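You operate a simulated robot arm through the tools that you are given. There is no shell and no other tool. Be economical: measure what you need, move in short steps, check, and stop when the job is done.

You run a simulated two-armed robot. Do the job below in one go: nothing can be reset, and whatever is moved stays where it is left.

## Task
Fetch the black-banded oil bottle and stand it on the spare white wheel on the lane along the fence. Put the M8 machine foot from the lane along the fence on the ledge of the air board and the M10 machine foot on the filter bench shelf. Open the console cupboard door, fetch the yellow core cap from the top of the feed table and set it on the shelf in the console cupboard and shut the door again. Pull the yellow-handled sliding divider open. Any order will do. Set down upright: black-banded oil bottle. The yellow-handled sliding divider goes toward x +0.0, y +1.0, z +0.0 (a direction in the base frame).

It is judged by the outcome, as a careful person would: the job done as asked, and still so three seconds after it is handed in. It fails if anything else is knocked over, pushed out of place, dropped, spilled or broken. A push-on lid holds only when it is set on centred and level and pressed home; a screw cap is set on level and turned clockwise until tight.

## Robot
Two 7-joint arms with two-finger parallel grippers on one trunk, on a base that drives. Base frame: it is fixed to the floor where the robot stands at the start and does not move with it; the origin is under the middle of the robot, x ahead of it, y to its left, z up. Units: mm, rad, N and s.
The left shoulder is at the start at [70, 177, 936], the right one opposite. With the tool pointing down near the work surface each hand reaches from about 100 to 720 mm from the robot's upright axis, wherever it stands, measured 20 degrees to its own side. Places, roughly: black-banded oil bottle [750, -250, 1000]; console cupboard door [-1200, 700, 500]; filter bench shelf [-2100, -100, 200]; ledge of the air board (52x13 cm) [-1340, -760, 620]; machine foot [750, 500, 1000]; shelf in the console cupboard [-1400, 700, 500]; spare white wheel (9x9x3 cm) [1000, 300, 900]; yellow core cap (6x6x4 cm) [1400, 500, 900]; yellow-handled sliding divider [13600, -600, 800]. Payload 3.43 kg a hand.
The tool frame of a hand sits at the grasp point between the pads (the TCP): z along the fingers, y along the line on which they close. The tips reach 30 mm beyond it. Largest opening 94 mm; finger width 28, thickness 10; the body of the gripper, 50 by 96 mm, starts 55 mm behind the TCP.
Orientation is that of the tool frame in the base frame, as a unit quaternion [w, x, y, z]. With the fingers straight down and closing along the base's y, the tool's x points along the base's -x, its y along +y and its z along -z.

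## Interface
- The arms move only by the tool move_arm. It takes "left_deltas", "right_deltas" or both (then of equal length, played together; a hand with none holds still); each is a list of rows, each a list of 6 numbers: the shift along the base's x, y, z in m, then the turn, a rotation vector about the base's x, y, z in rad. In form: [[tx, ty, tz, wx, wy, wz], ...]. A call has 1 to 12 rows; each row is the pose to reach, as a shift and turn from the pose commanded when the call began. "left_jaw" and "right_jaw" are, for a hand that has rows, the closure, from 0 (fully open) to 1 (shut), set as the call begins (left out, the last holds). A row lasts 0.2 s, in which the tool goes at most 50 mm and 0.15 rad; a call with a longer step from one row to the next is refused whole, and so is a gripper value outside its range. Where a pose cannot be reached the arm comes as near as it can. A force on the tool above 40 N (or 10 N above the force at the start of the call, whichever is more), or a blocked arm, ends the call early, and 0.2 s more pass. Each finger travels about 153 mm/s and halts on what it meets, pressing with about 39 N; the grip force reading is that of the motor and also rises with nothing between the fingers. The clock runs only during rows and for 0.2 s after the last one: add rows that repeat a pose to give the fingers time. It gives the time, the measured TCP pose, the force on the tool (base axes), the opening and the grip force at its end, in the units of the frame above (readings bear some noise), with the torque about the TCP (base axes, N m) and any sound that the robot's microphone picked up, and new pictures: "show" is both (left out), scene, wrist or none (wrist: the cameras of the hands that moved).
- Cameras (640 x 400 px; columns grow to the right, rows downward): "scene" is now at [82.6, 82.5, 1260.6]; the picture's right is [0.93, -0.36, 0.00], its down [-0.20, -0.51, -0.84] and it looks along [0.30, 0.78, -0.55] (base axes); focal length 214 px, centre (320, 200). "left" rides on the left gripper at [76, -14, -103] in its tool frame; the picture's right is [0.18, 0.98, 0.00], its down [-0.75, 0.14, -0.64] and it looks along [-0.63, 0.12, 0.77] (tool axes); focal length 243 px, centre (320, 200). "right" rides on the right gripper at [76, 14, -103] in its tool frame; the picture's right is [-0.18, 0.98, 0.00], its down [-0.75, -0.14, -0.64] and it looks along [-0.63, -0.12, 0.77] (tool axes); focal length 243 px, centre (320, 200). There is no depth. A picture from a camera that has moved, and an enlarged one, comes with that camera's place and axes in the base frame and with its lens.
- slide_trunk(by): slides the trunk up (or, below 0, down) by that many mm; the arms and the scene camera ride with it, the base frame stays. It gives what a move gives, with no picture.
- drive_base(legs): drives the robot by 1 to 6 legs, each [ahead, turn to the left] in mm and rad, along the robot's own axes; the way and the turn of a leg run together, so that a leg with both is an arc; at most 1500 mm and 3.142 rad a leg. The arms and the cameras ride along, it lands a little off, and it stops where it bumps. It gives what a move gives, and a new picture of the scene camera.
- turn_head(pan, tilt): turns the head with the scene camera to pan (to the left, within 1.501 rad either way) and tilt (down, from -0.506 to 1.204), counted from straight ahead of the robot. It gives what a move gives, and a new picture of the scene camera.
- zoom(camera, box): a new picture of the part [left, top, right, bottom] of that camera's present view, enlarged. It takes no simulated time.
- finish_job(): hands the job in; it is judged then, once.

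Work in short steps. Places have to be worked out from the pictures, the camera data and where the tool is seen: move nearer, look again, correct. Check each grasp and each placing, and mend what went wrong. You have 175 turns and 260 pictures in all, those below and enlarged ones among them. Open the grippers and draw the arms clear of the work before you hand the job in, unless the task says otherwise; then end with one line.

The tools are called after "Call:" as name(argument=value, ...) on one line, values as JSON. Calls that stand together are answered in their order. move_arm: Moves the arms, as the interface text tells. Its arguments: {"type":"object","properties":{"left_deltas":{"type":"array"},"left_jaw":{"type":"number"},"right_deltas":{"type":"array"},"right_jaw":{"type":"number"},"show":{"type":"string","enum":["both","scene","wrist","none"]}},"required":[]} The other tools are called the same way: slide_trunk (by) slides the trunk up or down; drive_base (legs) drives the base; turn_head (pan, tilt) turns the head that bears the scene camera; zoom (camera, box) takes an enlarged picture of a part of a camera's view; finish_job () hands the job in.

At the start:

```text
time: 0.0
left_eef_pos: [327.4, 501.2, 1204.1]
left_tool_rot: [0.0, 0.0, 1.0, 0.002]
left_ft_force: [-1.3, 0.6, 0.2]
left_moment: [0.01, 0.0, 0.0]
left_opening: 94.0
left_finger_force: 0.1
right_eef_pos: [418.4, 65.6, 1075.1]
right_tool_rot: [0.0, 0.0, 1.0, 0.0]
right_ft_force: [-0.5, -0.4, 0.3]
right_moment: [0.01, 0.04, 0.0]
right_opening: 94.2
right_finger_force: 0.0
trunk travel left (down, up): [-517.0, 323.0]
robot x, y, heading: [-1.3, 1.9, 0.0]
head pan, tilt: [1.201, 0.581]
```

scene: 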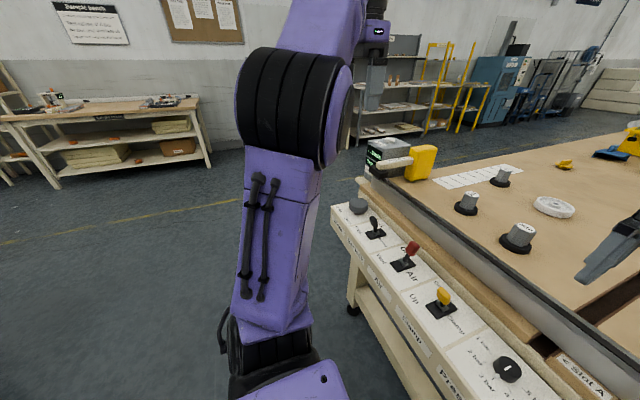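
right: 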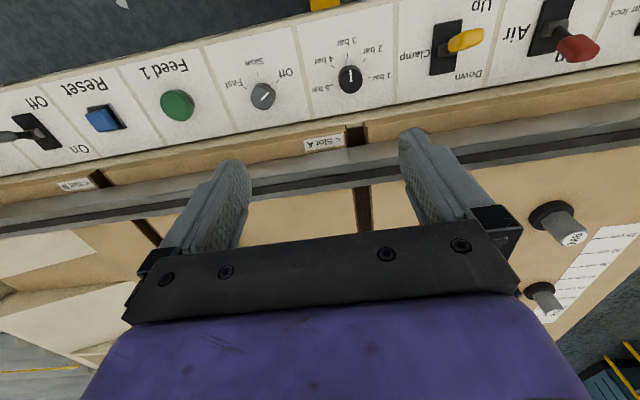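
left: 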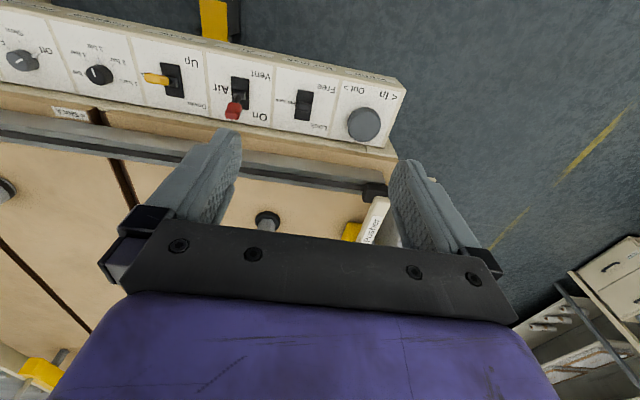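

The scene camera looks left over the feed table. I turn the head ahead to see the table.

Call:
turn_head(pan=0.3, tilt=0.5)

Call:
turn_head(pan=-0.6, tilt=0.5)

```text
time: 1.2
left_eef_pos: [326.4, 500.5, 1205.8]
left_tool_rot: [0.001, 0.0, 1.0, 0.001]
left_ft_force: [-0.1, -0.2, 0.4]
left_moment: [0.03, -0.03, -0.01]
left_opening: 93.8
left_finger_force: 0.0
right_eef_pos: [418.1, 65.1, 1075.9]
right_tool_rot: [-0.001, -0.001, 1.0, 0.0]
right_ft_force: [0.1, -0.2, -0.4]
right_moment: [0.01, 0.02, -0.01]
right_opening: 94.0
right_finger_force: 0.1
trunk travel left (down, up): [-517.0, 323.0]
robot x, y, heading: [-4.3, 2.0, 0.001]
head pan, tilt: [0.3, 0.499]
camera scene: at [137.3, 26.5, 1268.0], right [0.3, -0.95, 0.0], down [-0.46, -0.14, -0.88], along [0.84, 0.26, -0.48], focal length 214 px, centre (320, 200)
```

scene: 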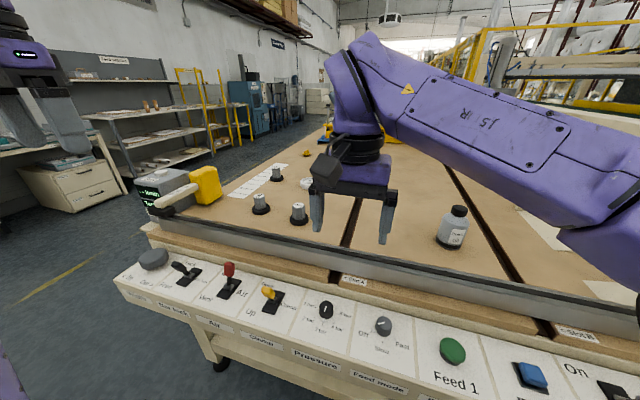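

```text
time: 2.4
left_eef_pos: [326.2, 501.9, 1204.8]
left_tool_rot: [0.001, 0.0, 1.0, 0.001]
left_ft_force: [0.4, 0.3, 0.1]
left_moment: [0.02, -0.01, -0.02]
left_opening: 94.2
left_finger_force: 0.0
right_eef_pos: [418.2, 64.5, 1075.0]
right_tool_rot: [-0.001, 0.0, 1.0, -0.001]
right_ft_force: [0.2, -0.8, -0.2]
right_moment: [0.01, 0.0, -0.02]
right_opening: 93.7
right_finger_force: 0.1
trunk travel left (down, up): [-517.0, 323.0]
robot x, y, heading: [0.2, 2.0, -0.0]
head pan, tilt: [-0.6, 0.499]
camera scene: at [125.6, -51.8, 1268.0], right [-0.56, -0.83, 0.0], down [-0.4, 0.27, -0.88], along [0.72, -0.5, -0.48], focal length 214 px, centre (320, 200)
```

scene: 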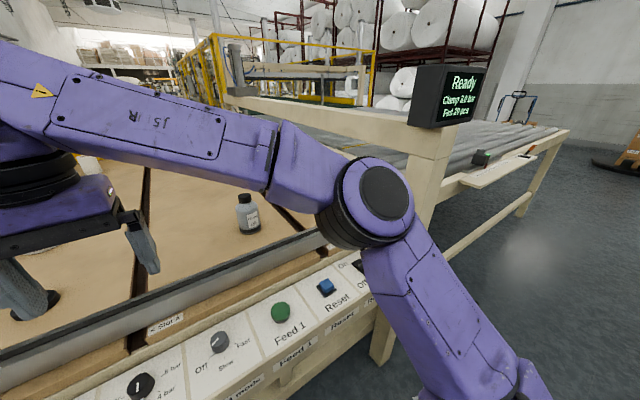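

I zoom on the bottle and look at the rest from this view.

Call:
zoom(camera="scene", box=[200, 160, 320, 260])

Call:
turn_head(pan=0.75, tilt=0.45)

Call:
zoom(camera="scene", box=[320, 100, 640, 300])

```text
4.00 times, centred on (260, 210) of scene
camera zoom: at [125.6, -51.8, 1268.0], right [-0.56, -0.83, 0.0], down [-0.4, 0.27, -0.88], along [0.72, -0.5, -0.48], focal length 858 px, centre (560, 160)
```

zoom: 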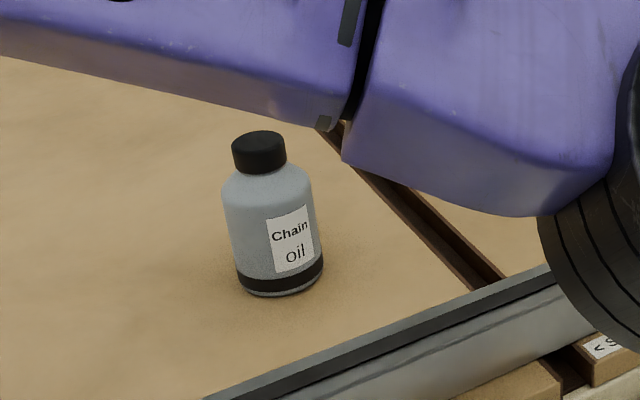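

```text
time: 3.9
left_eef_pos: [326.0, 500.8, 1205.9]
left_tool_rot: [0.001, 0.0, 1.0, 0.001]
left_ft_force: [-0.8, -1.2, -1.3]
left_moment: [0.02, 0.05, -0.03]
left_opening: 93.9
left_finger_force: 0.1
right_eef_pos: [419.1, 66.2, 1076.6]
right_tool_rot: [-0.001, 0.0, 1.0, 0.0]
right_ft_force: [0.0, 0.4, -0.2]
right_moment: [-0.01, 0.01, 0.01]
right_opening: 93.9
right_finger_force: 0.1
trunk travel left (down, up): [-517.0, 323.0]
robot x, y, heading: [-1.3, -1.8, -0.003]
head pan, tilt: [0.75, 0.45]
camera scene: at [117.7, 62.1, 1272.4], right [0.68, -0.73, 0.0], down [-0.32, -0.3, -0.9], along [0.66, 0.61, -0.44], focal length 214 px, centre (320, 200)
```

scene: 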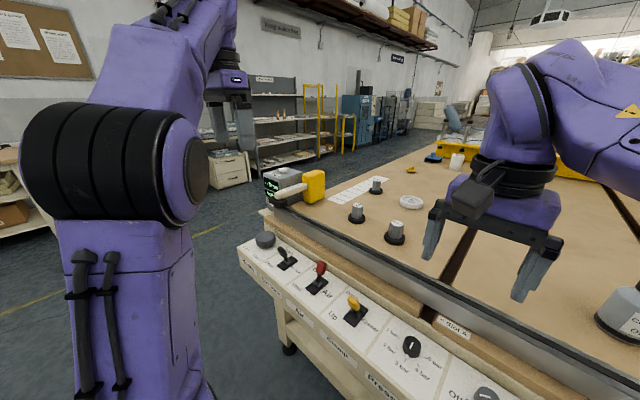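

```text
2.00 times, centred on (480, 200) of scene
camera zoom: at [117.7, 62.1, 1272.4], right [0.68, -0.73, 0.0], down [-0.32, -0.3, -0.9], along [0.66, 0.61, -0.44], focal length 429 px, centre (0, 200)
```

zoom: 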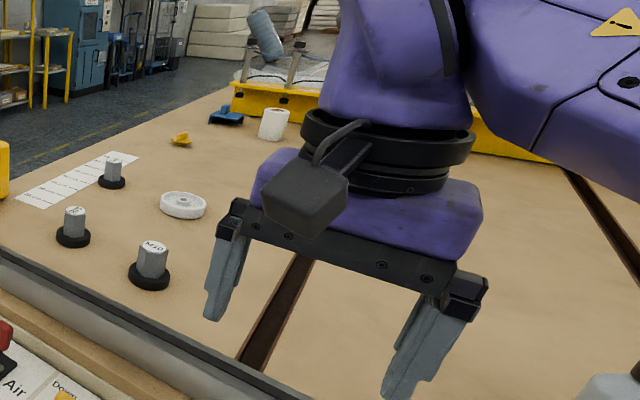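

The bottle with black band is the near-right "Chain oil" one; three feet and a wheel stand in the left lane. I move the right hand toward the bottle to view it with the wrist camera.

Call:
move_arm(right_deltas=[[0.02, -0.04, 0.005, 0, 0, 0], [0.04, -0.08, 0.01, 0, 0, 0], [0.06, -0.12, 0.015, 0, 0, 0], [0.08, -0.16, 0.02, 0, 0, 0], [0.1, -0.2, 0.02, 0, 0, 0], [0.1, -0.24, 0.02, 0, 0, 0], [0.1, -0.24, 0.02, 0, 0, 0]])

Call:
turn_head(pan=0.2, tilt=0.35)

```text
time: 5.5
left_eef_pos: [326.2, 499.2, 1205.3]
left_tool_rot: [0.001, 0.001, 1.0, 0.001]
left_ft_force: [0.2, 0.0, -0.1]
left_moment: [0.03, -0.02, 0.0]
left_opening: 93.9
left_finger_force: 0.1
right_eef_pos: [469.6, -130.7, 1050.8]
right_tool_rot: [0.011, 0.056, 0.998, -0.022]
right_ft_force: [0.8, 0.2, -0.1]
right_moment: [0.04, 0.04, 0.01]
right_opening: 93.8
right_finger_force: 0.1
right hand out of reach, approached as far as the arm can: row 2, 3, 4, 5, 6, 7
trunk travel left (down, up): [-517.0, 323.0]
robot x, y, heading: [4.2, -7.9, 0.001]
head pan, tilt: [0.75, 0.45]
camera scene: at [117.2, 60.9, 1272.6], right [0.68, -0.73, 0.0], down [-0.32, -0.3, -0.9], along [0.66, 0.61, -0.43], focal length 214 px, centre (320, 200)
camera right: at [395.1, -102.6, 1151.3], right [0.3, 0.95, -0.04], down [0.72, -0.2, 0.67], along [0.63, -0.22, -0.75], focal length 243 px, centre (320, 200)
```

scene: 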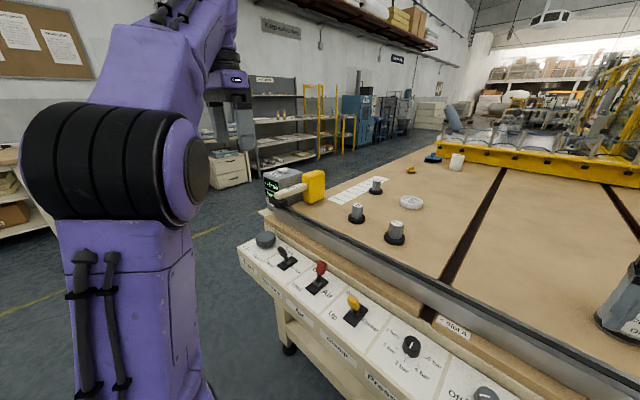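
right: 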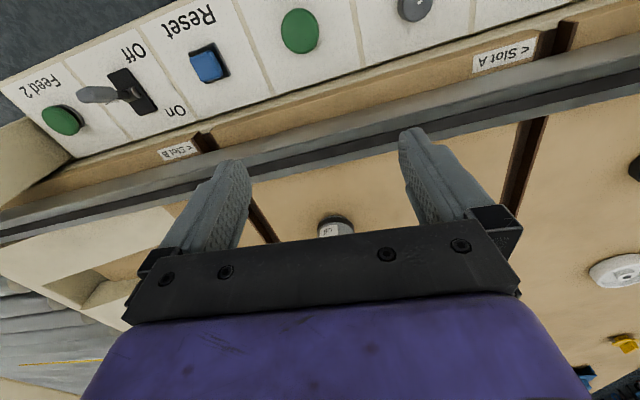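

```text
time: 6.5
left_eef_pos: [327.1, 501.1, 1204.4]
left_tool_rot: [0.0, 0.0, 1.0, 0.001]
left_ft_force: [0.7, 0.4, 0.6]
left_moment: [0.0, 0.03, 0.02]
left_opening: 93.8
left_finger_force: 0.1
right_eef_pos: [472.4, -128.9, 1051.6]
right_tool_rot: [0.011, 0.057, 0.998, -0.023]
right_ft_force: [0.3, 0.4, 0.9]
right_moment: [0.01, 0.01, 0.02]
right_opening: 94.2
right_finger_force: 0.1
trunk travel left (down, up): [-517.0, 323.0]
robot x, y, heading: [-0.9, -7.3, -0.002]
head pan, tilt: [0.201, 0.351]
camera scene: at [141.6, 18.0, 1281.7], right [0.2, -0.98, 0.0], down [-0.34, -0.07, -0.94], along [0.92, 0.19, -0.34], focal length 214 px, centre (320, 200)
```

scene: 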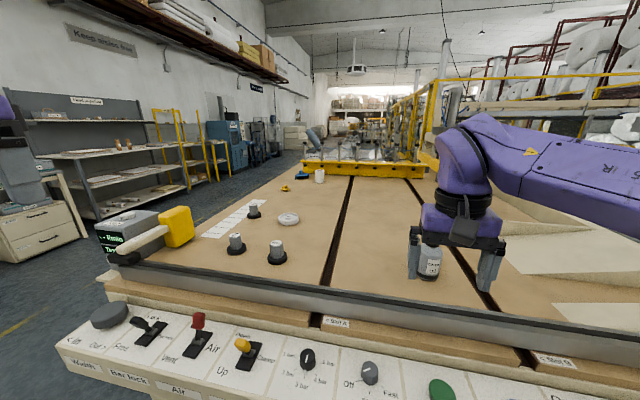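

Triangulating the bottle base gives about (590,-150) with table top near z≈950. The arm was reach-limited because the shoulder is low, so I raise the trunk.

Call:
slide_trunk(by=200)

Call:
move_arm(right_deltas=[[0.02, -0.0, -0.03, 0.022, 0.11, 0.04], [0.04, -0.02, -0.06, 0, 0, 0], [0.05, -0.02, -0.09, 0, 0, 0], [0.05, -0.02, -0.12, 0, 0, 0], [0.05, -0.02, -0.12, 0, 0, 0]])

```text
time: 8.6
left_eef_pos: [325.6, 500.3, 1404.6]
left_tool_rot: [0.001, 0.001, 1.0, 0.001]
left_ft_force: [0.4, 1.3, 0.0]
left_moment: [-0.03, -0.01, 0.0]
left_opening: 93.9
left_finger_force: 0.1
right_eef_pos: [472.0, -129.2, 1250.5]
right_tool_rot: [0.011, 0.057, 0.998, -0.022]
right_ft_force: [-0.7, -1.1, 0.3]
right_moment: [0.0, -0.05, 0.02]
right_opening: 93.9
right_finger_force: 0.0
trunk travel left (down, up): [-717.0, 123.0]
robot x, y, heading: [-0.1, 0.8, -0.001]
head pan, tilt: [0.201, 0.351]
```

```text
time: 9.8
left_eef_pos: [327.3, 500.5, 1404.0]
left_tool_rot: [0.0, 0.0, 1.0, 0.001]
left_ft_force: [0.0, 1.2, -0.3]
left_moment: [0.06, -0.03, 0.01]
left_opening: 93.8
left_finger_force: 0.0
right_eef_pos: [522.4, -146.2, 1129.9]
right_tool_rot: [0.011, 0.056, 0.998, -0.023]
right_ft_force: [-0.6, 0.0, 0.2]
right_moment: [-0.03, 0.0, -0.02]
right_opening: 94.2
right_finger_force: 0.0
right hand out of reach, approached as far as the arm can: row 1
trunk travel left (down, up): [-717.0, 123.0]
robot x, y, heading: [-2.5, -0.1, 0.001]
head pan, tilt: [0.201, 0.351]
camera scene: at [142.8, 17.5, 1481.5], right [0.2, -0.98, 0.0], down [-0.34, -0.07, -0.94], along [0.92, 0.19, -0.34], focal length 214 px, centre (320, 200)
camera right: at [446.5, -118.3, 1230.1], right [0.3, 0.95, -0.04], down [0.72, -0.2, 0.67], along [0.63, -0.22, -0.75], focal length 243 px, centre (320, 200)
```

scene: 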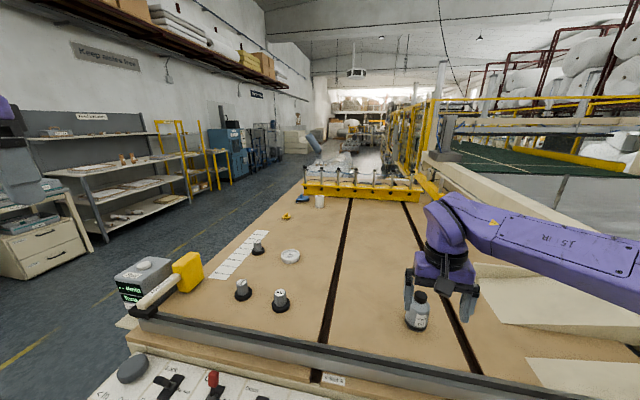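
right: 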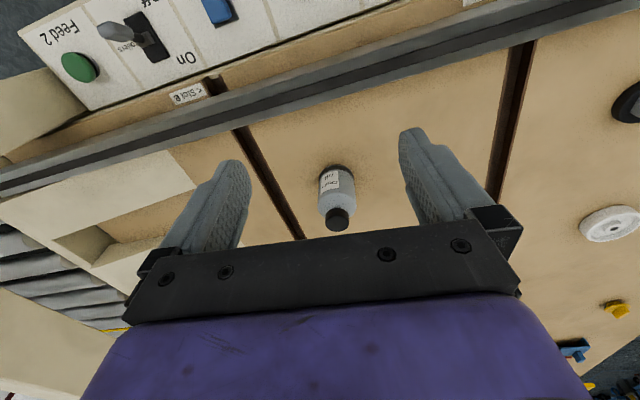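

I straighten the tool and go above the bottle at about (610,-160), keeping height.

Call:
move_arm(right_deltas=[[0.03, 0.0, -0.01, 0.023, 0.011, 0.056], [0.06, -0.005, -0.02, 0.046, 0.022, 0.112], [0.08, -0.01, -0.03, 0.046, 0.022, 0.112], [0.08, -0.01, -0.03, 0.046, 0.022, 0.112]])

Call:
zoom(camera="scene", box=[380, 250, 500, 350])

```text
time: 10.8
left_eef_pos: [327.4, 500.6, 1405.3]
left_tool_rot: [0.001, 0.0, 1.0, 0.001]
left_ft_force: [0.4, -0.3, -0.3]
left_moment: [-0.03, -0.01, 0.0]
left_opening: 94.1
left_finger_force: 0.1
right_eef_pos: [561.7, -146.8, 1118.7]
right_tool_rot: [0.004, 0.019, 1.0, -0.008]
right_ft_force: [-1.1, 0.8, 0.4]
right_moment: [-0.01, 0.02, -0.02]
right_opening: 94.3
right_finger_force: 0.1
right hand out of reach, approached as far as the arm can: row 2, 3, 4
trunk travel left (down, up): [-717.0, 123.0]
robot x, y, heading: [2.2, 0.1, 0.001]
head pan, tilt: [0.201, 0.351]
camera scene: at [142.7, 18.1, 1481.5], right [0.2, -0.98, 0.0], down [-0.34, -0.07, -0.94], along [0.92, 0.19, -0.34], focal length 214 px, centre (320, 200)
camera right: at [486.3, -128.8, 1219.1], right [0.22, 0.97, -0.01], down [0.74, -0.16, 0.65], along [0.63, -0.15, -0.76], focal length 243 px, centre (320, 200)
```

scene: 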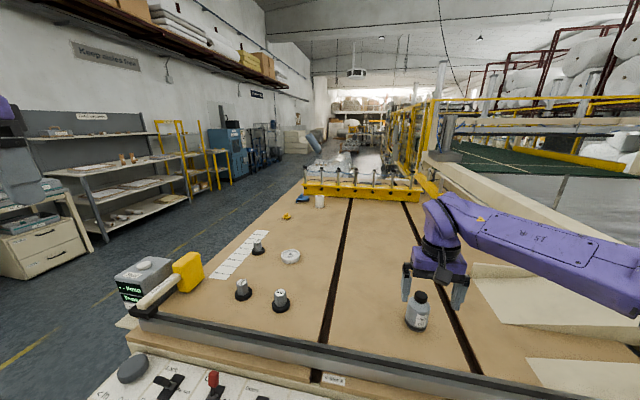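
right: 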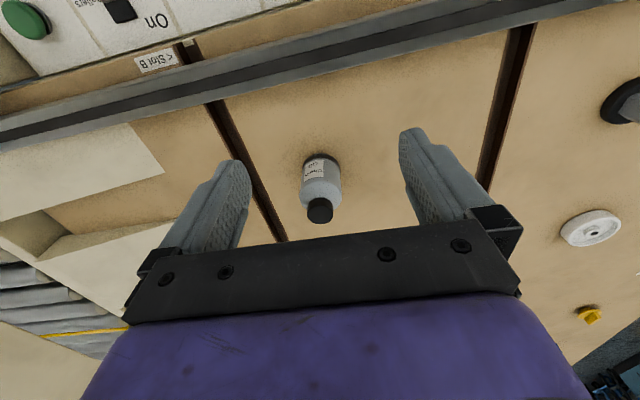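

```text
4.00 times, centred on (440, 300) of scene
camera zoom: at [142.7, 18.1, 1481.5], right [0.2, -0.98, 0.0], down [-0.34, -0.07, -0.94], along [0.92, 0.19, -0.34], focal length 858 px, centre (-160, -200)
```

zoom: 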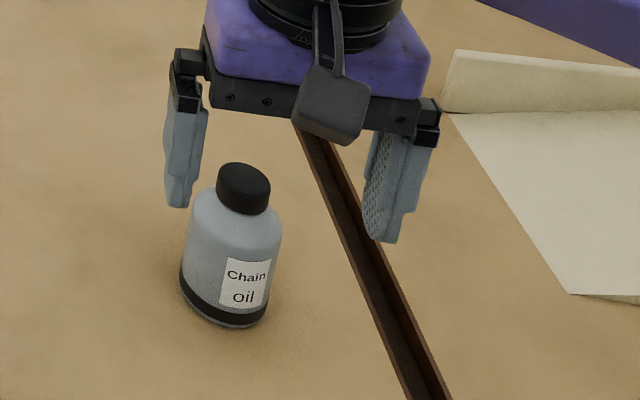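

Bottle is at about (642,-163), radius ~32, top near z≈1050; the rail lies right under the hand so I must go over and come down vertically. I raise the trunk more for reach.

Call:
slide_trunk(by=115)

Call:
move_arm(right_deltas=[[0.02, -0.005, -0.03, 0.008, 0.004, 0.02], [0.04, -0.01, -0.06, 0.016, 0.008, 0.038], [0.06, -0.015, -0.09, 0.016, 0.008, 0.038], [0.08, -0.016, -0.11, 0.016, 0.008, 0.038], [0.08, -0.016, -0.11, 0.016, 0.008, 0.038]])

```text
time: 12.3
left_eef_pos: [326.4, 501.2, 1520.3]
left_tool_rot: [0.002, 0.0, 1.0, 0.001]
left_ft_force: [-0.6, -0.3, 0.6]
left_moment: [0.0, 0.02, 0.05]
left_opening: 94.0
left_finger_force: 0.0
right_eef_pos: [560.1, -146.9, 1232.5]
right_tool_rot: [0.004, 0.019, 1.0, -0.007]
right_ft_force: [-0.2, 0.4, -0.1]
right_moment: [0.02, -0.01, 0.02]
right_opening: 94.1
right_finger_force: 0.0
trunk travel left (down, up): [-832.0, 8.0]
robot x, y, heading: [2.6, -0.8, 0.002]
head pan, tilt: [0.201, 0.351]
```

```text
time: 13.5
left_eef_pos: [326.0, 501.5, 1520.3]
left_tool_rot: [0.001, -0.001, 1.0, 0.0]
left_ft_force: [0.1, 0.5, -0.7]
left_moment: [-0.03, -0.05, -0.02]
left_opening: 94.1
left_finger_force: 0.0
right_eef_pos: [574.1, -150.6, 1211.4]
right_tool_rot: [0.003, 0.013, 1.0, -0.004]
right_ft_force: [0.7, 0.0, 0.2]
right_moment: [0.04, -0.01, -0.02]
right_opening: 94.0
right_finger_force: 0.0
right hand out of reach, approached as far as the arm can: row 1, 2, 3, 4, 5
trunk travel left (down, up): [-832.0, 8.0]
robot x, y, heading: [-0.1, 0.1, -0.003]
head pan, tilt: [0.201, 0.351]
camera scene: at [141.6, 18.0, 1596.7], right [0.2, -0.98, 0.0], down [-0.34, -0.07, -0.94], along [0.92, 0.19, -0.34], focal length 214 px, centre (320, 200)
camera right: at [498.2, -133.6, 1313.8], right [0.21, 0.98, -0.01], down [0.75, -0.15, 0.65], along [0.63, -0.14, -0.76], focal length 243 px, centre (320, 200)
```

scene: 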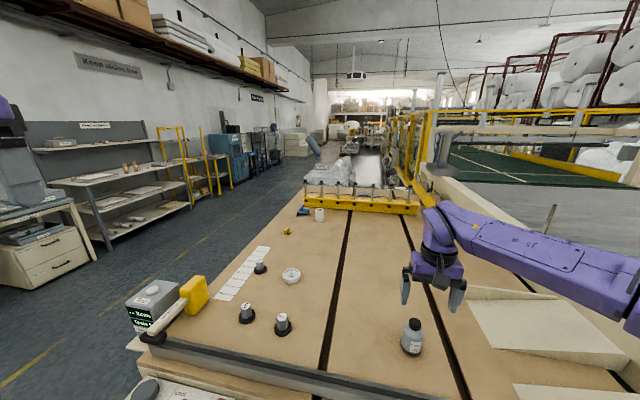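
right: 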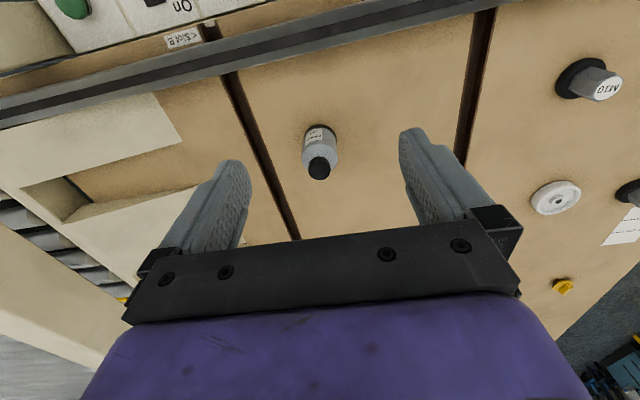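

Using the vertical baseline of the scene camera, the table is at z≈860 and the bottle at about (708,-188), top ≈985. It's slightly out of reach, so I drive ahead a bit.

Call:
drive_base(legs=[[70, 0]])

Call:
move_arm(right_deltas=[[0.01, -0.005, -0.05, 0.006, 0.002, 0.013], [0.02, -0.01, -0.1, 0.012, 0.004, 0.026], [0.03, -0.02, -0.15, 0.012, 0.004, 0.026], [0.03, -0.03, -0.15, 0.012, 0.004, 0.026], [0.03, -0.03, -0.15, 0.012, 0.004, 0.026]])

```text
time: 14.5
left_eef_pos: [384.7, 501.3, 1522.3]
left_tool_rot: [0.005, -0.001, 1.0, 0.001]
left_ft_force: [-0.3, 0.5, -0.9]
left_moment: [-0.05, -0.04, 0.0]
left_opening: 93.7
left_finger_force: 0.1
right_eef_pos: [635.8, -150.5, 1215.9]
right_tool_rot: [0.006, 0.013, 1.0, -0.006]
right_ft_force: [-0.9, 0.2, -0.6]
right_moment: [0.02, -0.09, -0.03]
right_opening: 94.0
right_finger_force: 0.1
trunk travel left (down, up): [-832.0, 8.0]
robot x, y, heading: [70.1, -2.0, -0.005]
head pan, tilt: [0.201, 0.351]
camera scene: at [200.6, 17.9, 1597.7], right [0.2, -0.98, 0.0], down [-0.33, -0.07, -0.94], along [0.92, 0.19, -0.34], focal length 214 px, centre (320, 200)
```

scene: 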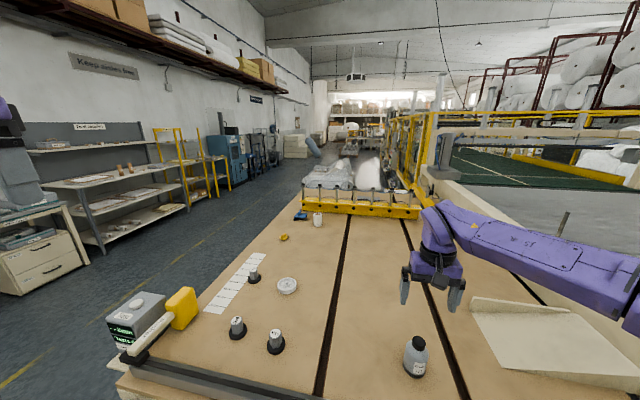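

```text
refused: row 1 steps farther than a row can; nothing moved
```

I redo the descent with shorter steps.

Call:
move_arm(right_deltas=[[0.01, -0.005, -0.04, 0.006, 0.002, 0.013], [0.02, -0.01, -0.08, 0.012, 0.004, 0.026], [0.03, -0.02, -0.12, 0.012, 0.004, 0.026], [0.04, -0.03, -0.15, 0.012, 0.004, 0.026], [0.05, -0.035, -0.16, 0.012, 0.004, 0.026], [0.05, -0.035, -0.16, 0.012, 0.004, 0.026]])

```text
time: 15.9
left_eef_pos: [391.5, 502.1, 1520.0]
left_tool_rot: [0.0, -0.002, 1.0, 0.001]
left_ft_force: [-0.7, -0.8, 0.3]
left_moment: [0.01, 0.0, -0.03]
left_opening: 94.0
left_finger_force: 0.1
right_eef_pos: [687.4, -180.3, 1057.4]
right_tool_rot: [0.0, -0.001, 1.0, 0.001]
right_ft_force: [0.1, 0.0, -0.1]
right_moment: [0.0, 0.0, 0.02]
right_opening: 94.1
right_finger_force: 0.0
right hand out of reach, approached as far as the arm can: row 5, 6
trunk travel left (down, up): [-832.0, 8.0]
robot x, y, heading: [66.8, -1.0, -0.003]
head pan, tilt: [0.201, 0.351]
camera scene: at [210.2, 16.7, 1596.5], right [0.19, -0.98, 0.0], down [-0.34, -0.07, -0.94], along [0.92, 0.18, -0.34], focal length 214 px, centre (320, 200)
camera right: at [611.7, -166.7, 1158.8], right [0.18, 0.98, 0.0], down [0.75, -0.14, 0.64], along [0.63, -0.11, -0.77], focal length 243 px, centre (320, 200)
```

scene: 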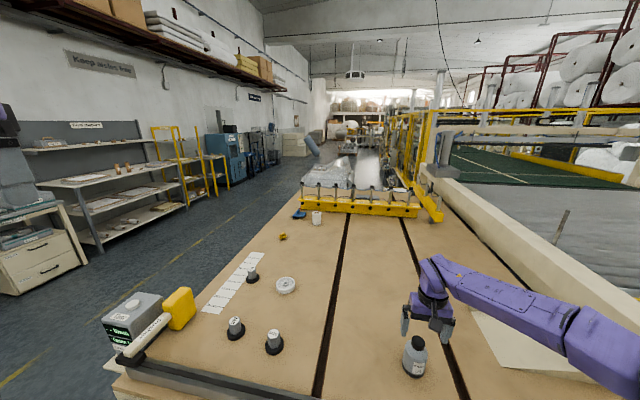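
right: 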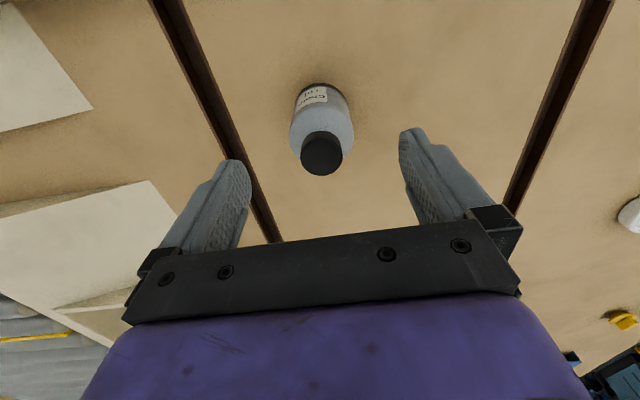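

Cap and base rays agree: bottle at ≈(702,-181), diameter ≈64. I shift 16 mm ahead and descend to z≈948.

Call:
move_arm(right_deltas=[[0.01, 0, -0.03, 0, 0, 0], [0.016, -0.001, -0.07, 0, 0, 0], [0.016, -0.001, -0.108, 0, 0, 0], [0.016, -0.001, -0.108, 0, 0, 0]])

```text
time: 16.9
left_eef_pos: [392.1, 500.7, 1520.1]
left_tool_rot: [0.002, -0.002, 1.0, 0.002]
left_ft_force: [-0.5, 0.5, 0.4]
left_moment: [-0.01, -0.01, -0.03]
left_opening: 93.8
left_finger_force: 0.1
right_eef_pos: [702.7, -184.5, 947.1]
right_tool_rot: [0.001, -0.002, 1.0, 0.001]
right_ft_force: [-0.2, -0.2, -0.1]
right_moment: [0.01, -0.03, 0.01]
right_opening: 94.2
right_finger_force: 0.1
trunk travel left (down, up): [-832.0, 8.0]
robot x, y, heading: [68.6, -5.1, 0.009]
head pan, tilt: [0.201, 0.351]
camera scene: at [208.3, 16.2, 1596.8], right [0.2, -0.98, 0.0], down [-0.34, -0.07, -0.94], along [0.92, 0.19, -0.34], focal length 214 px, centre (320, 200)
camera right: at [625.8, -170.1, 1050.2], right [0.18, 0.98, 0.0], down [0.75, -0.14, 0.64], along [0.63, -0.11, -0.77], focal length 243 px, centre (320, 200)
```

scene: 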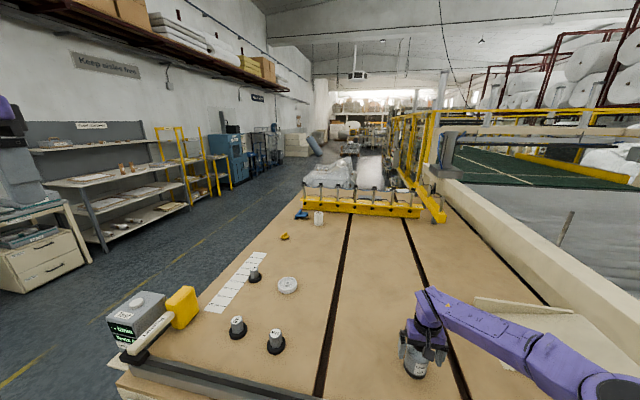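
right: 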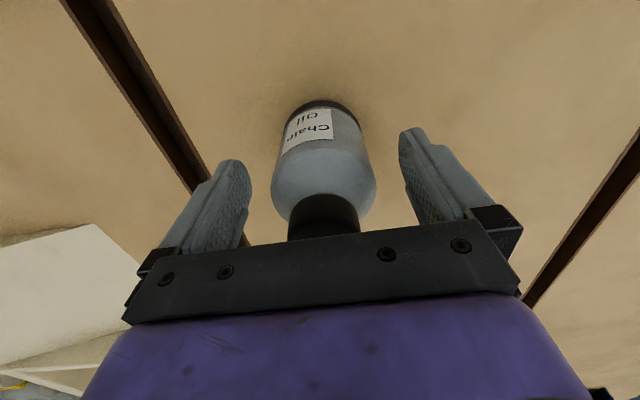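

The bottle appears between the fingers, perhaps ~9 mm further ahead; I nudge forward and close.

Call:
move_arm(right_deltas=[[0.009, 0.002, 0, 0, 0, 0], [0.009, 0.002, 0, 0, 0, 0]], show="none")

Call:
move_arm(right_deltas=[[0, 0, 0, 0, 0, 0], [0, 0, 0, 0, 0, 0], [0, 0, 0, 0, 0, 0]], right_jaw=1, show="wrist")

```text
time: 17.5
left_eef_pos: [392.0, 500.5, 1520.3]
left_tool_rot: [0.002, -0.001, 1.0, 0.0]
left_ft_force: [0.2, 0.1, -0.3]
left_moment: [-0.02, -0.03, -0.02]
left_opening: 93.8
left_finger_force: 0.0
right_eef_pos: [701.4, -183.2, 948.4]
right_tool_rot: [0.001, -0.001, 1.0, 0.0]
right_ft_force: [0.6, -0.1, -0.7]
right_moment: [0.02, -0.02, -0.01]
right_opening: 93.9
right_finger_force: 0.0
right hand out of reach, approached as far as the arm can: row 1, 2
trunk travel left (down, up): [-832.0, 8.0]
robot x, y, heading: [67.7, -3.7, 0.008]
head pan, tilt: [0.201, 0.351]
```

```text
time: 18.3
left_eef_pos: [392.1, 500.8, 1519.9]
left_tool_rot: [0.002, -0.001, 1.0, 0.001]
left_ft_force: [1.2, 1.1, 0.2]
left_moment: [-0.03, 0.0, -0.05]
left_opening: 94.1
left_finger_force: 0.1
right_eef_pos: [701.7, -185.6, 948.0]
right_tool_rot: [0.002, -0.002, 1.0, 0.002]
right_ft_force: [0.1, -0.2, 0.6]
right_moment: [-0.2, -0.01, -0.03]
right_opening: 63.9
right_finger_force: 39.3
trunk travel left (down, up): [-832.0, 8.0]
robot x, y, heading: [70.8, -3.0, 0.005]
head pan, tilt: [0.201, 0.351]
camera right: at [626.1, -170.6, 1050.2], right [0.18, 0.98, 0.0], down [0.75, -0.14, 0.64], along [0.63, -0.12, -0.77], focal length 243 px, centre (320, 200)
```

right: 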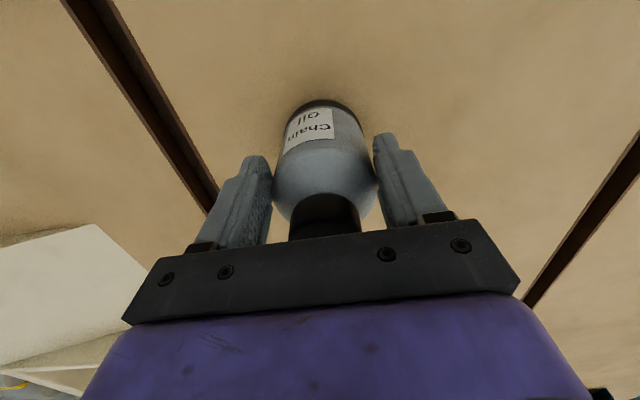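

Gripped at 64 mm. I lift it 90 mm.

Call:
move_arm(right_deltas=[[0, 0, 0.03, 0, 0, 0], [0, 0, 0.06, 0, 0, 0], [-0.02, 0, 0.1, 0, 0, 0], [-0.04, 0, 0.14, 0, 0, 0], [-0.06, 0, 0.18, 0, 0, 0], [-0.06, 0, 0.18, 0, 0, 0]])

```text
time: 19.7
left_eef_pos: [395.1, 500.7, 1519.6]
left_tool_rot: [0.001, -0.001, 1.0, 0.001]
left_ft_force: [-0.1, -0.4, 0.3]
left_moment: [0.01, 0.04, -0.02]
left_opening: 94.0
left_finger_force: 0.0
right_eef_pos: [643.6, -183.6, 1128.0]
right_tool_rot: [0.0, -0.001, 1.0, 0.001]
right_ft_force: [0.4, -0.1, -1.9]
right_moment: [0.0, 0.04, -0.02]
right_opening: 63.8
right_finger_force: 38.5
right hand out of reach, approached as far as the arm can: row 2
trunk travel left (down, up): [-832.0, 8.0]
robot x, y, heading: [66.0, -1.0, 0.01]
head pan, tilt: [0.201, 0.351]
camera scene: at [210.3, 15.7, 1596.5], right [0.21, -0.98, 0.0], down [-0.34, -0.07, -0.94], along [0.92, 0.19, -0.34], focal length 214 px, centre (320, 200)
camera right: at [567.3, -169.5, 1229.3], right [0.18, 0.98, 0.0], down [0.75, -0.14, 0.64], along [0.63, -0.12, -0.77], focal length 243 px, centre (320, 200)
```

scene: 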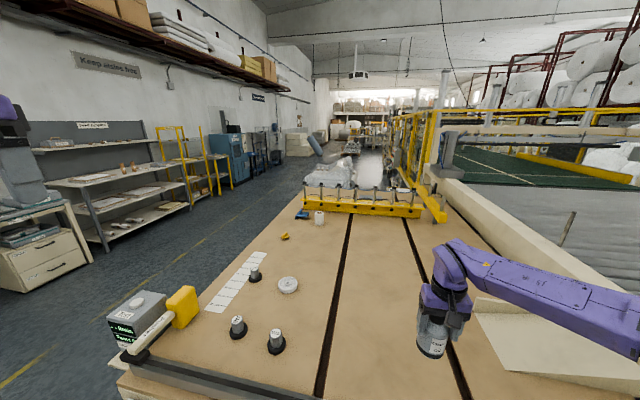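
right: 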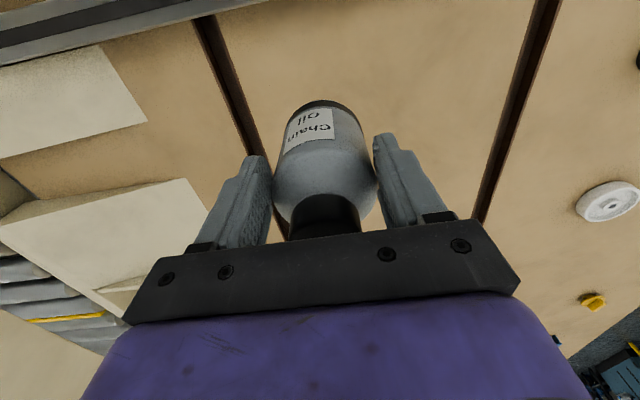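

Bottle is up. With table z≈860: wheel ≈(973,328), feet ≈(696,275),(714,438),(1007,524), cap ≈(1402,502). I'll drive round to the left side of the table.

Call:
drive_base(legs=[[-450, 0], [0, 1.262]])

```text
time: 25.6
left_eef_pos: [-766.9, 454.8, 1520.1]
left_tool_rot: [0.0, -0.598, 0.802, 0.002]
left_ft_force: [-0.1, 0.1, -0.2]
left_moment: [-0.01, -0.03, 0.01]
left_opening: 94.3
left_finger_force: 0.1
right_eef_pos: [-40.3, 496.9, 1126.9]
right_tool_rot: [0.0, -0.598, 0.801, 0.002]
right_ft_force: [0.5, -0.3, -2.8]
right_moment: [-0.04, 0.0, 0.04]
right_opening: 63.8
right_finger_force: 39.3
trunk travel left (down, up): [-832.0, 8.0]
robot x, y, heading: [-383.6, -3.1, 1.28]
head pan, tilt: [0.201, 0.351]
camera scene: at [-360.0, 140.2, 1596.6], right [1.0, -0.09, 0.0], down [-0.03, -0.34, -0.94], along [0.09, 0.93, -0.34], focal length 214 px, centre (320, 200)
```

scene: 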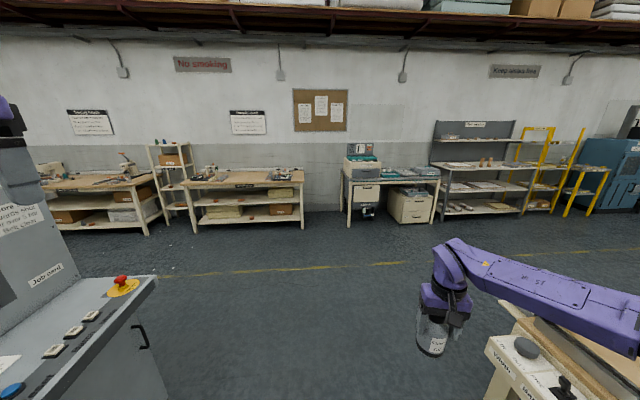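

The console is at x<-1100, clear. I continue to the left lane and along the table.

Call:
drive_base(legs=[[1250, 0], [0, -1.28], [1170, 0]])

```text
time: 40.6
left_eef_pos: [1468.5, 1689.1, 1520.6]
left_tool_rot: [0.001, -0.001, 1.0, 0.001]
left_ft_force: [-0.7, -0.4, 1.5]
left_moment: [0.03, -0.02, 0.01]
left_opening: 93.9
left_finger_force: 0.0
right_eef_pos: [1718.8, 1005.8, 1126.9]
right_tool_rot: [0.0, -0.002, 1.0, 0.0]
right_ft_force: [0.1, 0.6, -1.7]
right_moment: [0.01, 0.04, -0.01]
right_opening: 64.0
right_finger_force: 39.0
trunk travel left (down, up): [-832.0, 8.0]
robot x, y, heading: [1144.5, 1191.7, 0.003]
head pan, tilt: [0.201, 0.351]
camera scene: at [1285.5, 1209.0, 1596.7], right [0.2, -0.98, 0.0], down [-0.34, -0.07, -0.94], along [0.92, 0.19, -0.34], focal length 214 px, centre (320, 200)
```

scene: 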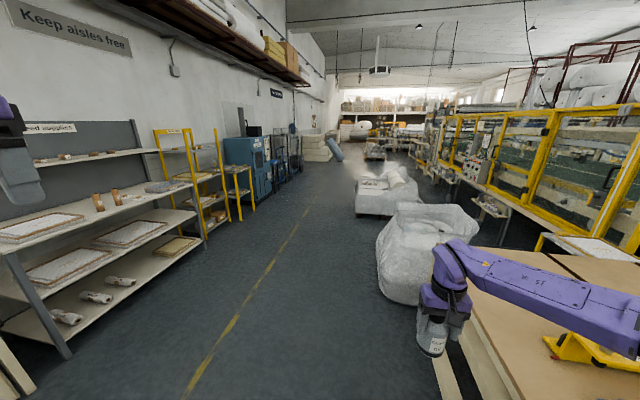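

I turn to face the table (−y).

Call:
drive_base(legs=[[0, -1.573]])

Call:
turn_head(pan=0.0, tilt=0.7)

```text
time: 44.9
left_eef_pos: [1642.4, 865.0, 1519.3]
left_tool_rot: [0.001, 0.706, 0.708, 0.0]
left_ft_force: [-0.4, 0.2, -0.7]
left_moment: [0.0, 0.01, -0.01]
left_opening: 93.8
left_finger_force: 0.2
right_eef_pos: [957.5, 615.8, 1126.3]
right_tool_rot: [0.002, 0.706, 0.708, 0.0]
right_ft_force: [-0.4, -0.6, -2.5]
right_moment: [0.05, 0.04, -0.01]
right_opening: 63.8
right_finger_force: 39.1
trunk travel left (down, up): [-832.0, 8.0]
robot x, y, heading: [1145.8, 1191.4, -1.573]
head pan, tilt: [0.201, 0.351]
camera scene: at [1163.0, 1048.6, 1596.6], right [-0.98, -0.2, 0.0], down [-0.07, 0.34, -0.94], along [0.19, -0.92, -0.34], focal length 214 px, centre (320, 200)
```

scene: 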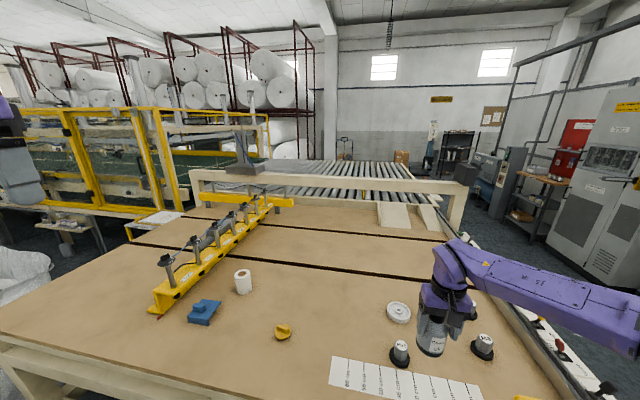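

```text
time: 45.7
left_eef_pos: [1642.4, 864.7, 1521.3]
left_tool_rot: [0.002, 0.706, 0.708, 0.001]
left_ft_force: [0.6, -0.8, -0.1]
left_moment: [0.02, -0.01, 0.04]
left_opening: 94.0
left_finger_force: 0.0
right_eef_pos: [957.9, 615.0, 1127.0]
right_tool_rot: [0.0, 0.707, 0.707, 0.0]
right_ft_force: [0.4, -1.1, -2.2]
right_moment: [0.04, -0.03, -0.02]
right_opening: 63.8
right_finger_force: 38.8
trunk travel left (down, up): [-832.0, 8.0]
robot x, y, heading: [1141.5, 1191.8, -1.571]
head pan, tilt: [0.0, 0.7]
camera scene: at [1143.9, 1054.9, 1565.3], right [-1.0, 0.0, 0.0], down [0.0, 0.64, -0.77], along [0.0, -0.77, -0.64], focal length 214 px, centre (320, 200)
```

scene: 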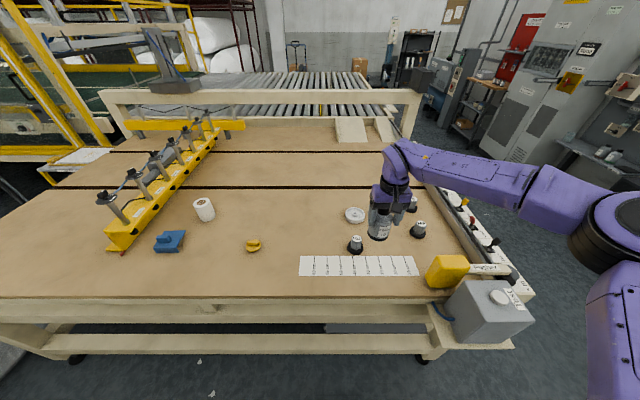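

Wheel at ≈(980,333), table edge y≈723. I drive ahead 215.

Call:
drive_base(legs=[[215, 0]])

Call:
zoom(camera="scene", box=[320, 180, 480, 280])

```text
time: 47.5
left_eef_pos: [1643.3, 652.9, 1519.1]
left_tool_rot: [0.0, 0.705, 0.709, 0.002]
left_ft_force: [-0.2, -1.4, 0.0]
left_moment: [0.04, 0.0, 0.0]
left_opening: 94.1
left_finger_force: 0.1
right_eef_pos: [957.9, 404.0, 1124.8]
right_tool_rot: [-0.001, 0.706, 0.709, 0.002]
right_ft_force: [-0.6, -0.5, -2.8]
right_moment: [0.08, -0.03, -0.01]
right_opening: 63.9
right_finger_force: 39.0
trunk travel left (down, up): [-832.0, 8.0]
robot x, y, heading: [1146.5, 983.4, -1.577]
head pan, tilt: [0.0, 0.7]
stopped in leg 1: the robot was blocked; the commanded pose is now the measured one
camera scene: at [1144.7, 841.8, 1564.6], right [-1.0, 0.0, 0.0], down [0.0, 0.65, -0.76], along [0.0, -0.76, -0.65], focal length 214 px, centre (320, 200)
```

scene: 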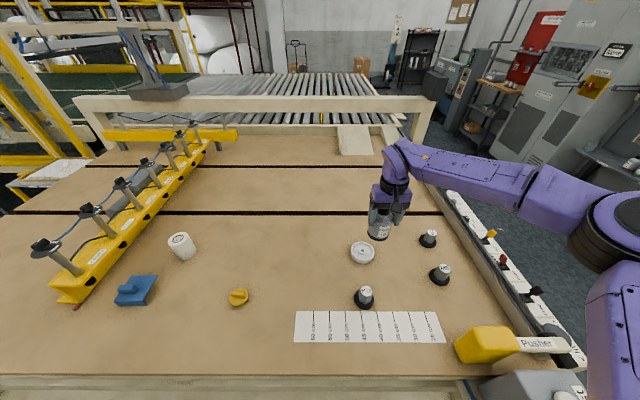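

```text
4.00 times, centred on (400, 230) of scene
camera zoom: at [1144.7, 841.8, 1564.6], right [-1.0, 0.0, 0.0], down [0.0, 0.65, -0.76], along [0.0, -0.76, -0.65], focal length 858 px, centre (0, 80)
```

zoom: 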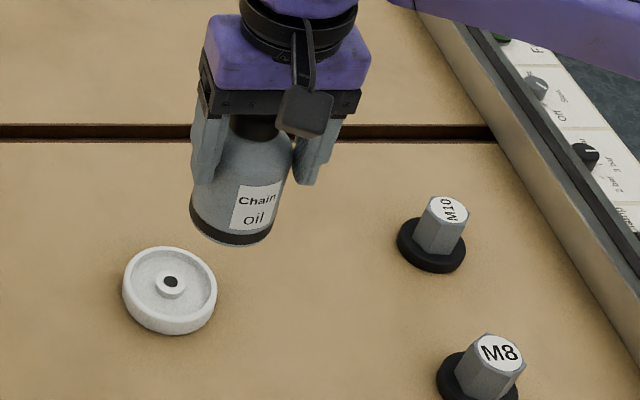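

The base touched the table frame; I back off a hair, then bring the bottle toward above the wheel.

Call:
drive_base(legs=[[-8, 0]])

Call:
move_arm(right_deltas=[[0.01, -0.02, -0.03, 0, 0, 0], [0.025, -0.04, -0.06, 0, 0, 0], [0.025, -0.05, -0.08, 0, 0, 0], [0.025, -0.05, -0.08, 0, 0, 0]])

Call:
zoom(camera="scene", box=[320, 180, 480, 280])

```text
time: 48.2
left_eef_pos: [1643.2, 663.2, 1519.2]
left_tool_rot: [0.001, 0.705, 0.709, 0.001]
left_ft_force: [0.3, -0.4, -0.5]
left_moment: [0.03, -0.01, 0.01]
left_opening: 93.9
left_finger_force: 0.0
right_eef_pos: [959.0, 412.7, 1124.5]
right_tool_rot: [-0.001, 0.706, 0.708, 0.001]
right_ft_force: [-0.4, -0.4, -1.9]
right_moment: [0.1, -0.03, 0.0]
right_opening: 64.0
right_finger_force: 38.8
trunk travel left (down, up): [-832.0, 8.0]
robot x, y, heading: [1145.5, 991.0, -1.564]
head pan, tilt: [0.0, 0.7]
camera scene: at [1144.5, 850.8, 1564.7], right [-1.0, 0.0, 0.0], down [0.0, 0.65, -0.76], along [0.0, -0.76, -0.65], focal length 214 px, centre (320, 200)
```

scene: 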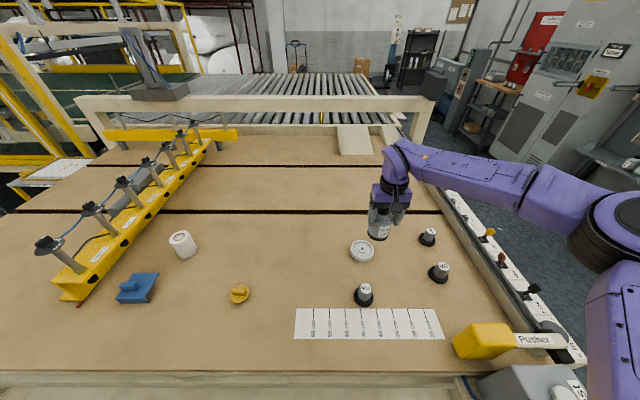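

```text
time: 49.2
left_eef_pos: [1643.6, 668.2, 1521.1]
left_tool_rot: [0.003, 0.705, 0.709, 0.0]
left_ft_force: [0.7, 0.2, 0.2]
left_moment: [-0.03, 0.01, 0.02]
left_opening: 94.0
left_finger_force: 0.1
right_eef_pos: [985.3, 366.2, 1047.4]
right_tool_rot: [0.002, 0.706, 0.708, 0.0]
right_ft_force: [-0.4, -0.2, -2.2]
right_moment: [0.05, 0.01, 0.02]
right_opening: 64.0
right_finger_force: 38.7
trunk travel left (down, up): [-832.0, 8.0]
robot x, y, heading: [1144.3, 991.4, -1.569]
head pan, tilt: [0.0, 0.7]
camera scene: at [1144.2, 856.5, 1565.3], right [-1.0, 0.0, 0.0], down [0.0, 0.64, -0.77], along [0.0, -0.77, -0.64], focal length 214 px, centre (320, 200)
camera right: at [998.6, 442.7, 1149.8], right [0.98, -0.18, 0.0], down [-0.14, -0.75, 0.64], along [-0.11, -0.63, -0.77], focal length 243 px, centre (320, 200)
```

scene: 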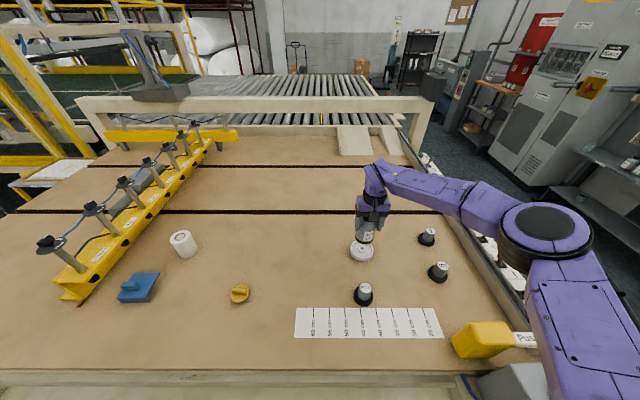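
right: 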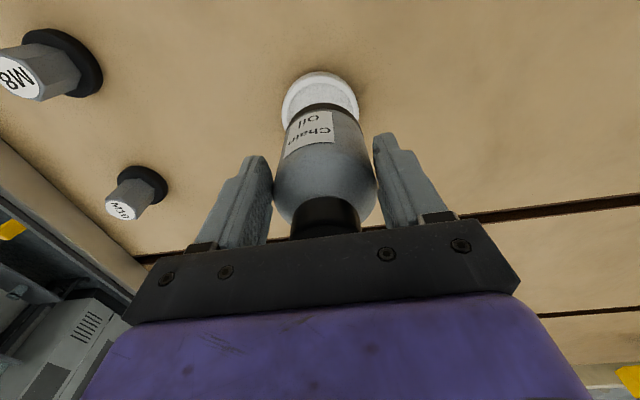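

```text
4.00 times, centred on (400, 230) of scene
camera zoom: at [1144.2, 856.5, 1565.3], right [-1.0, 0.0, 0.0], down [0.0, 0.64, -0.77], along [0.0, -0.77, -0.64], focal length 858 px, centre (0, 80)
```

zoom: 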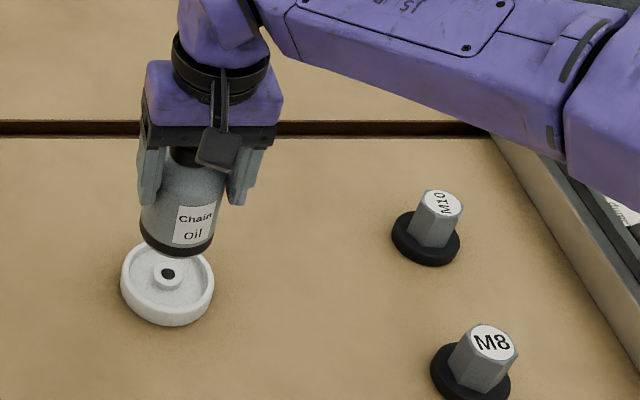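

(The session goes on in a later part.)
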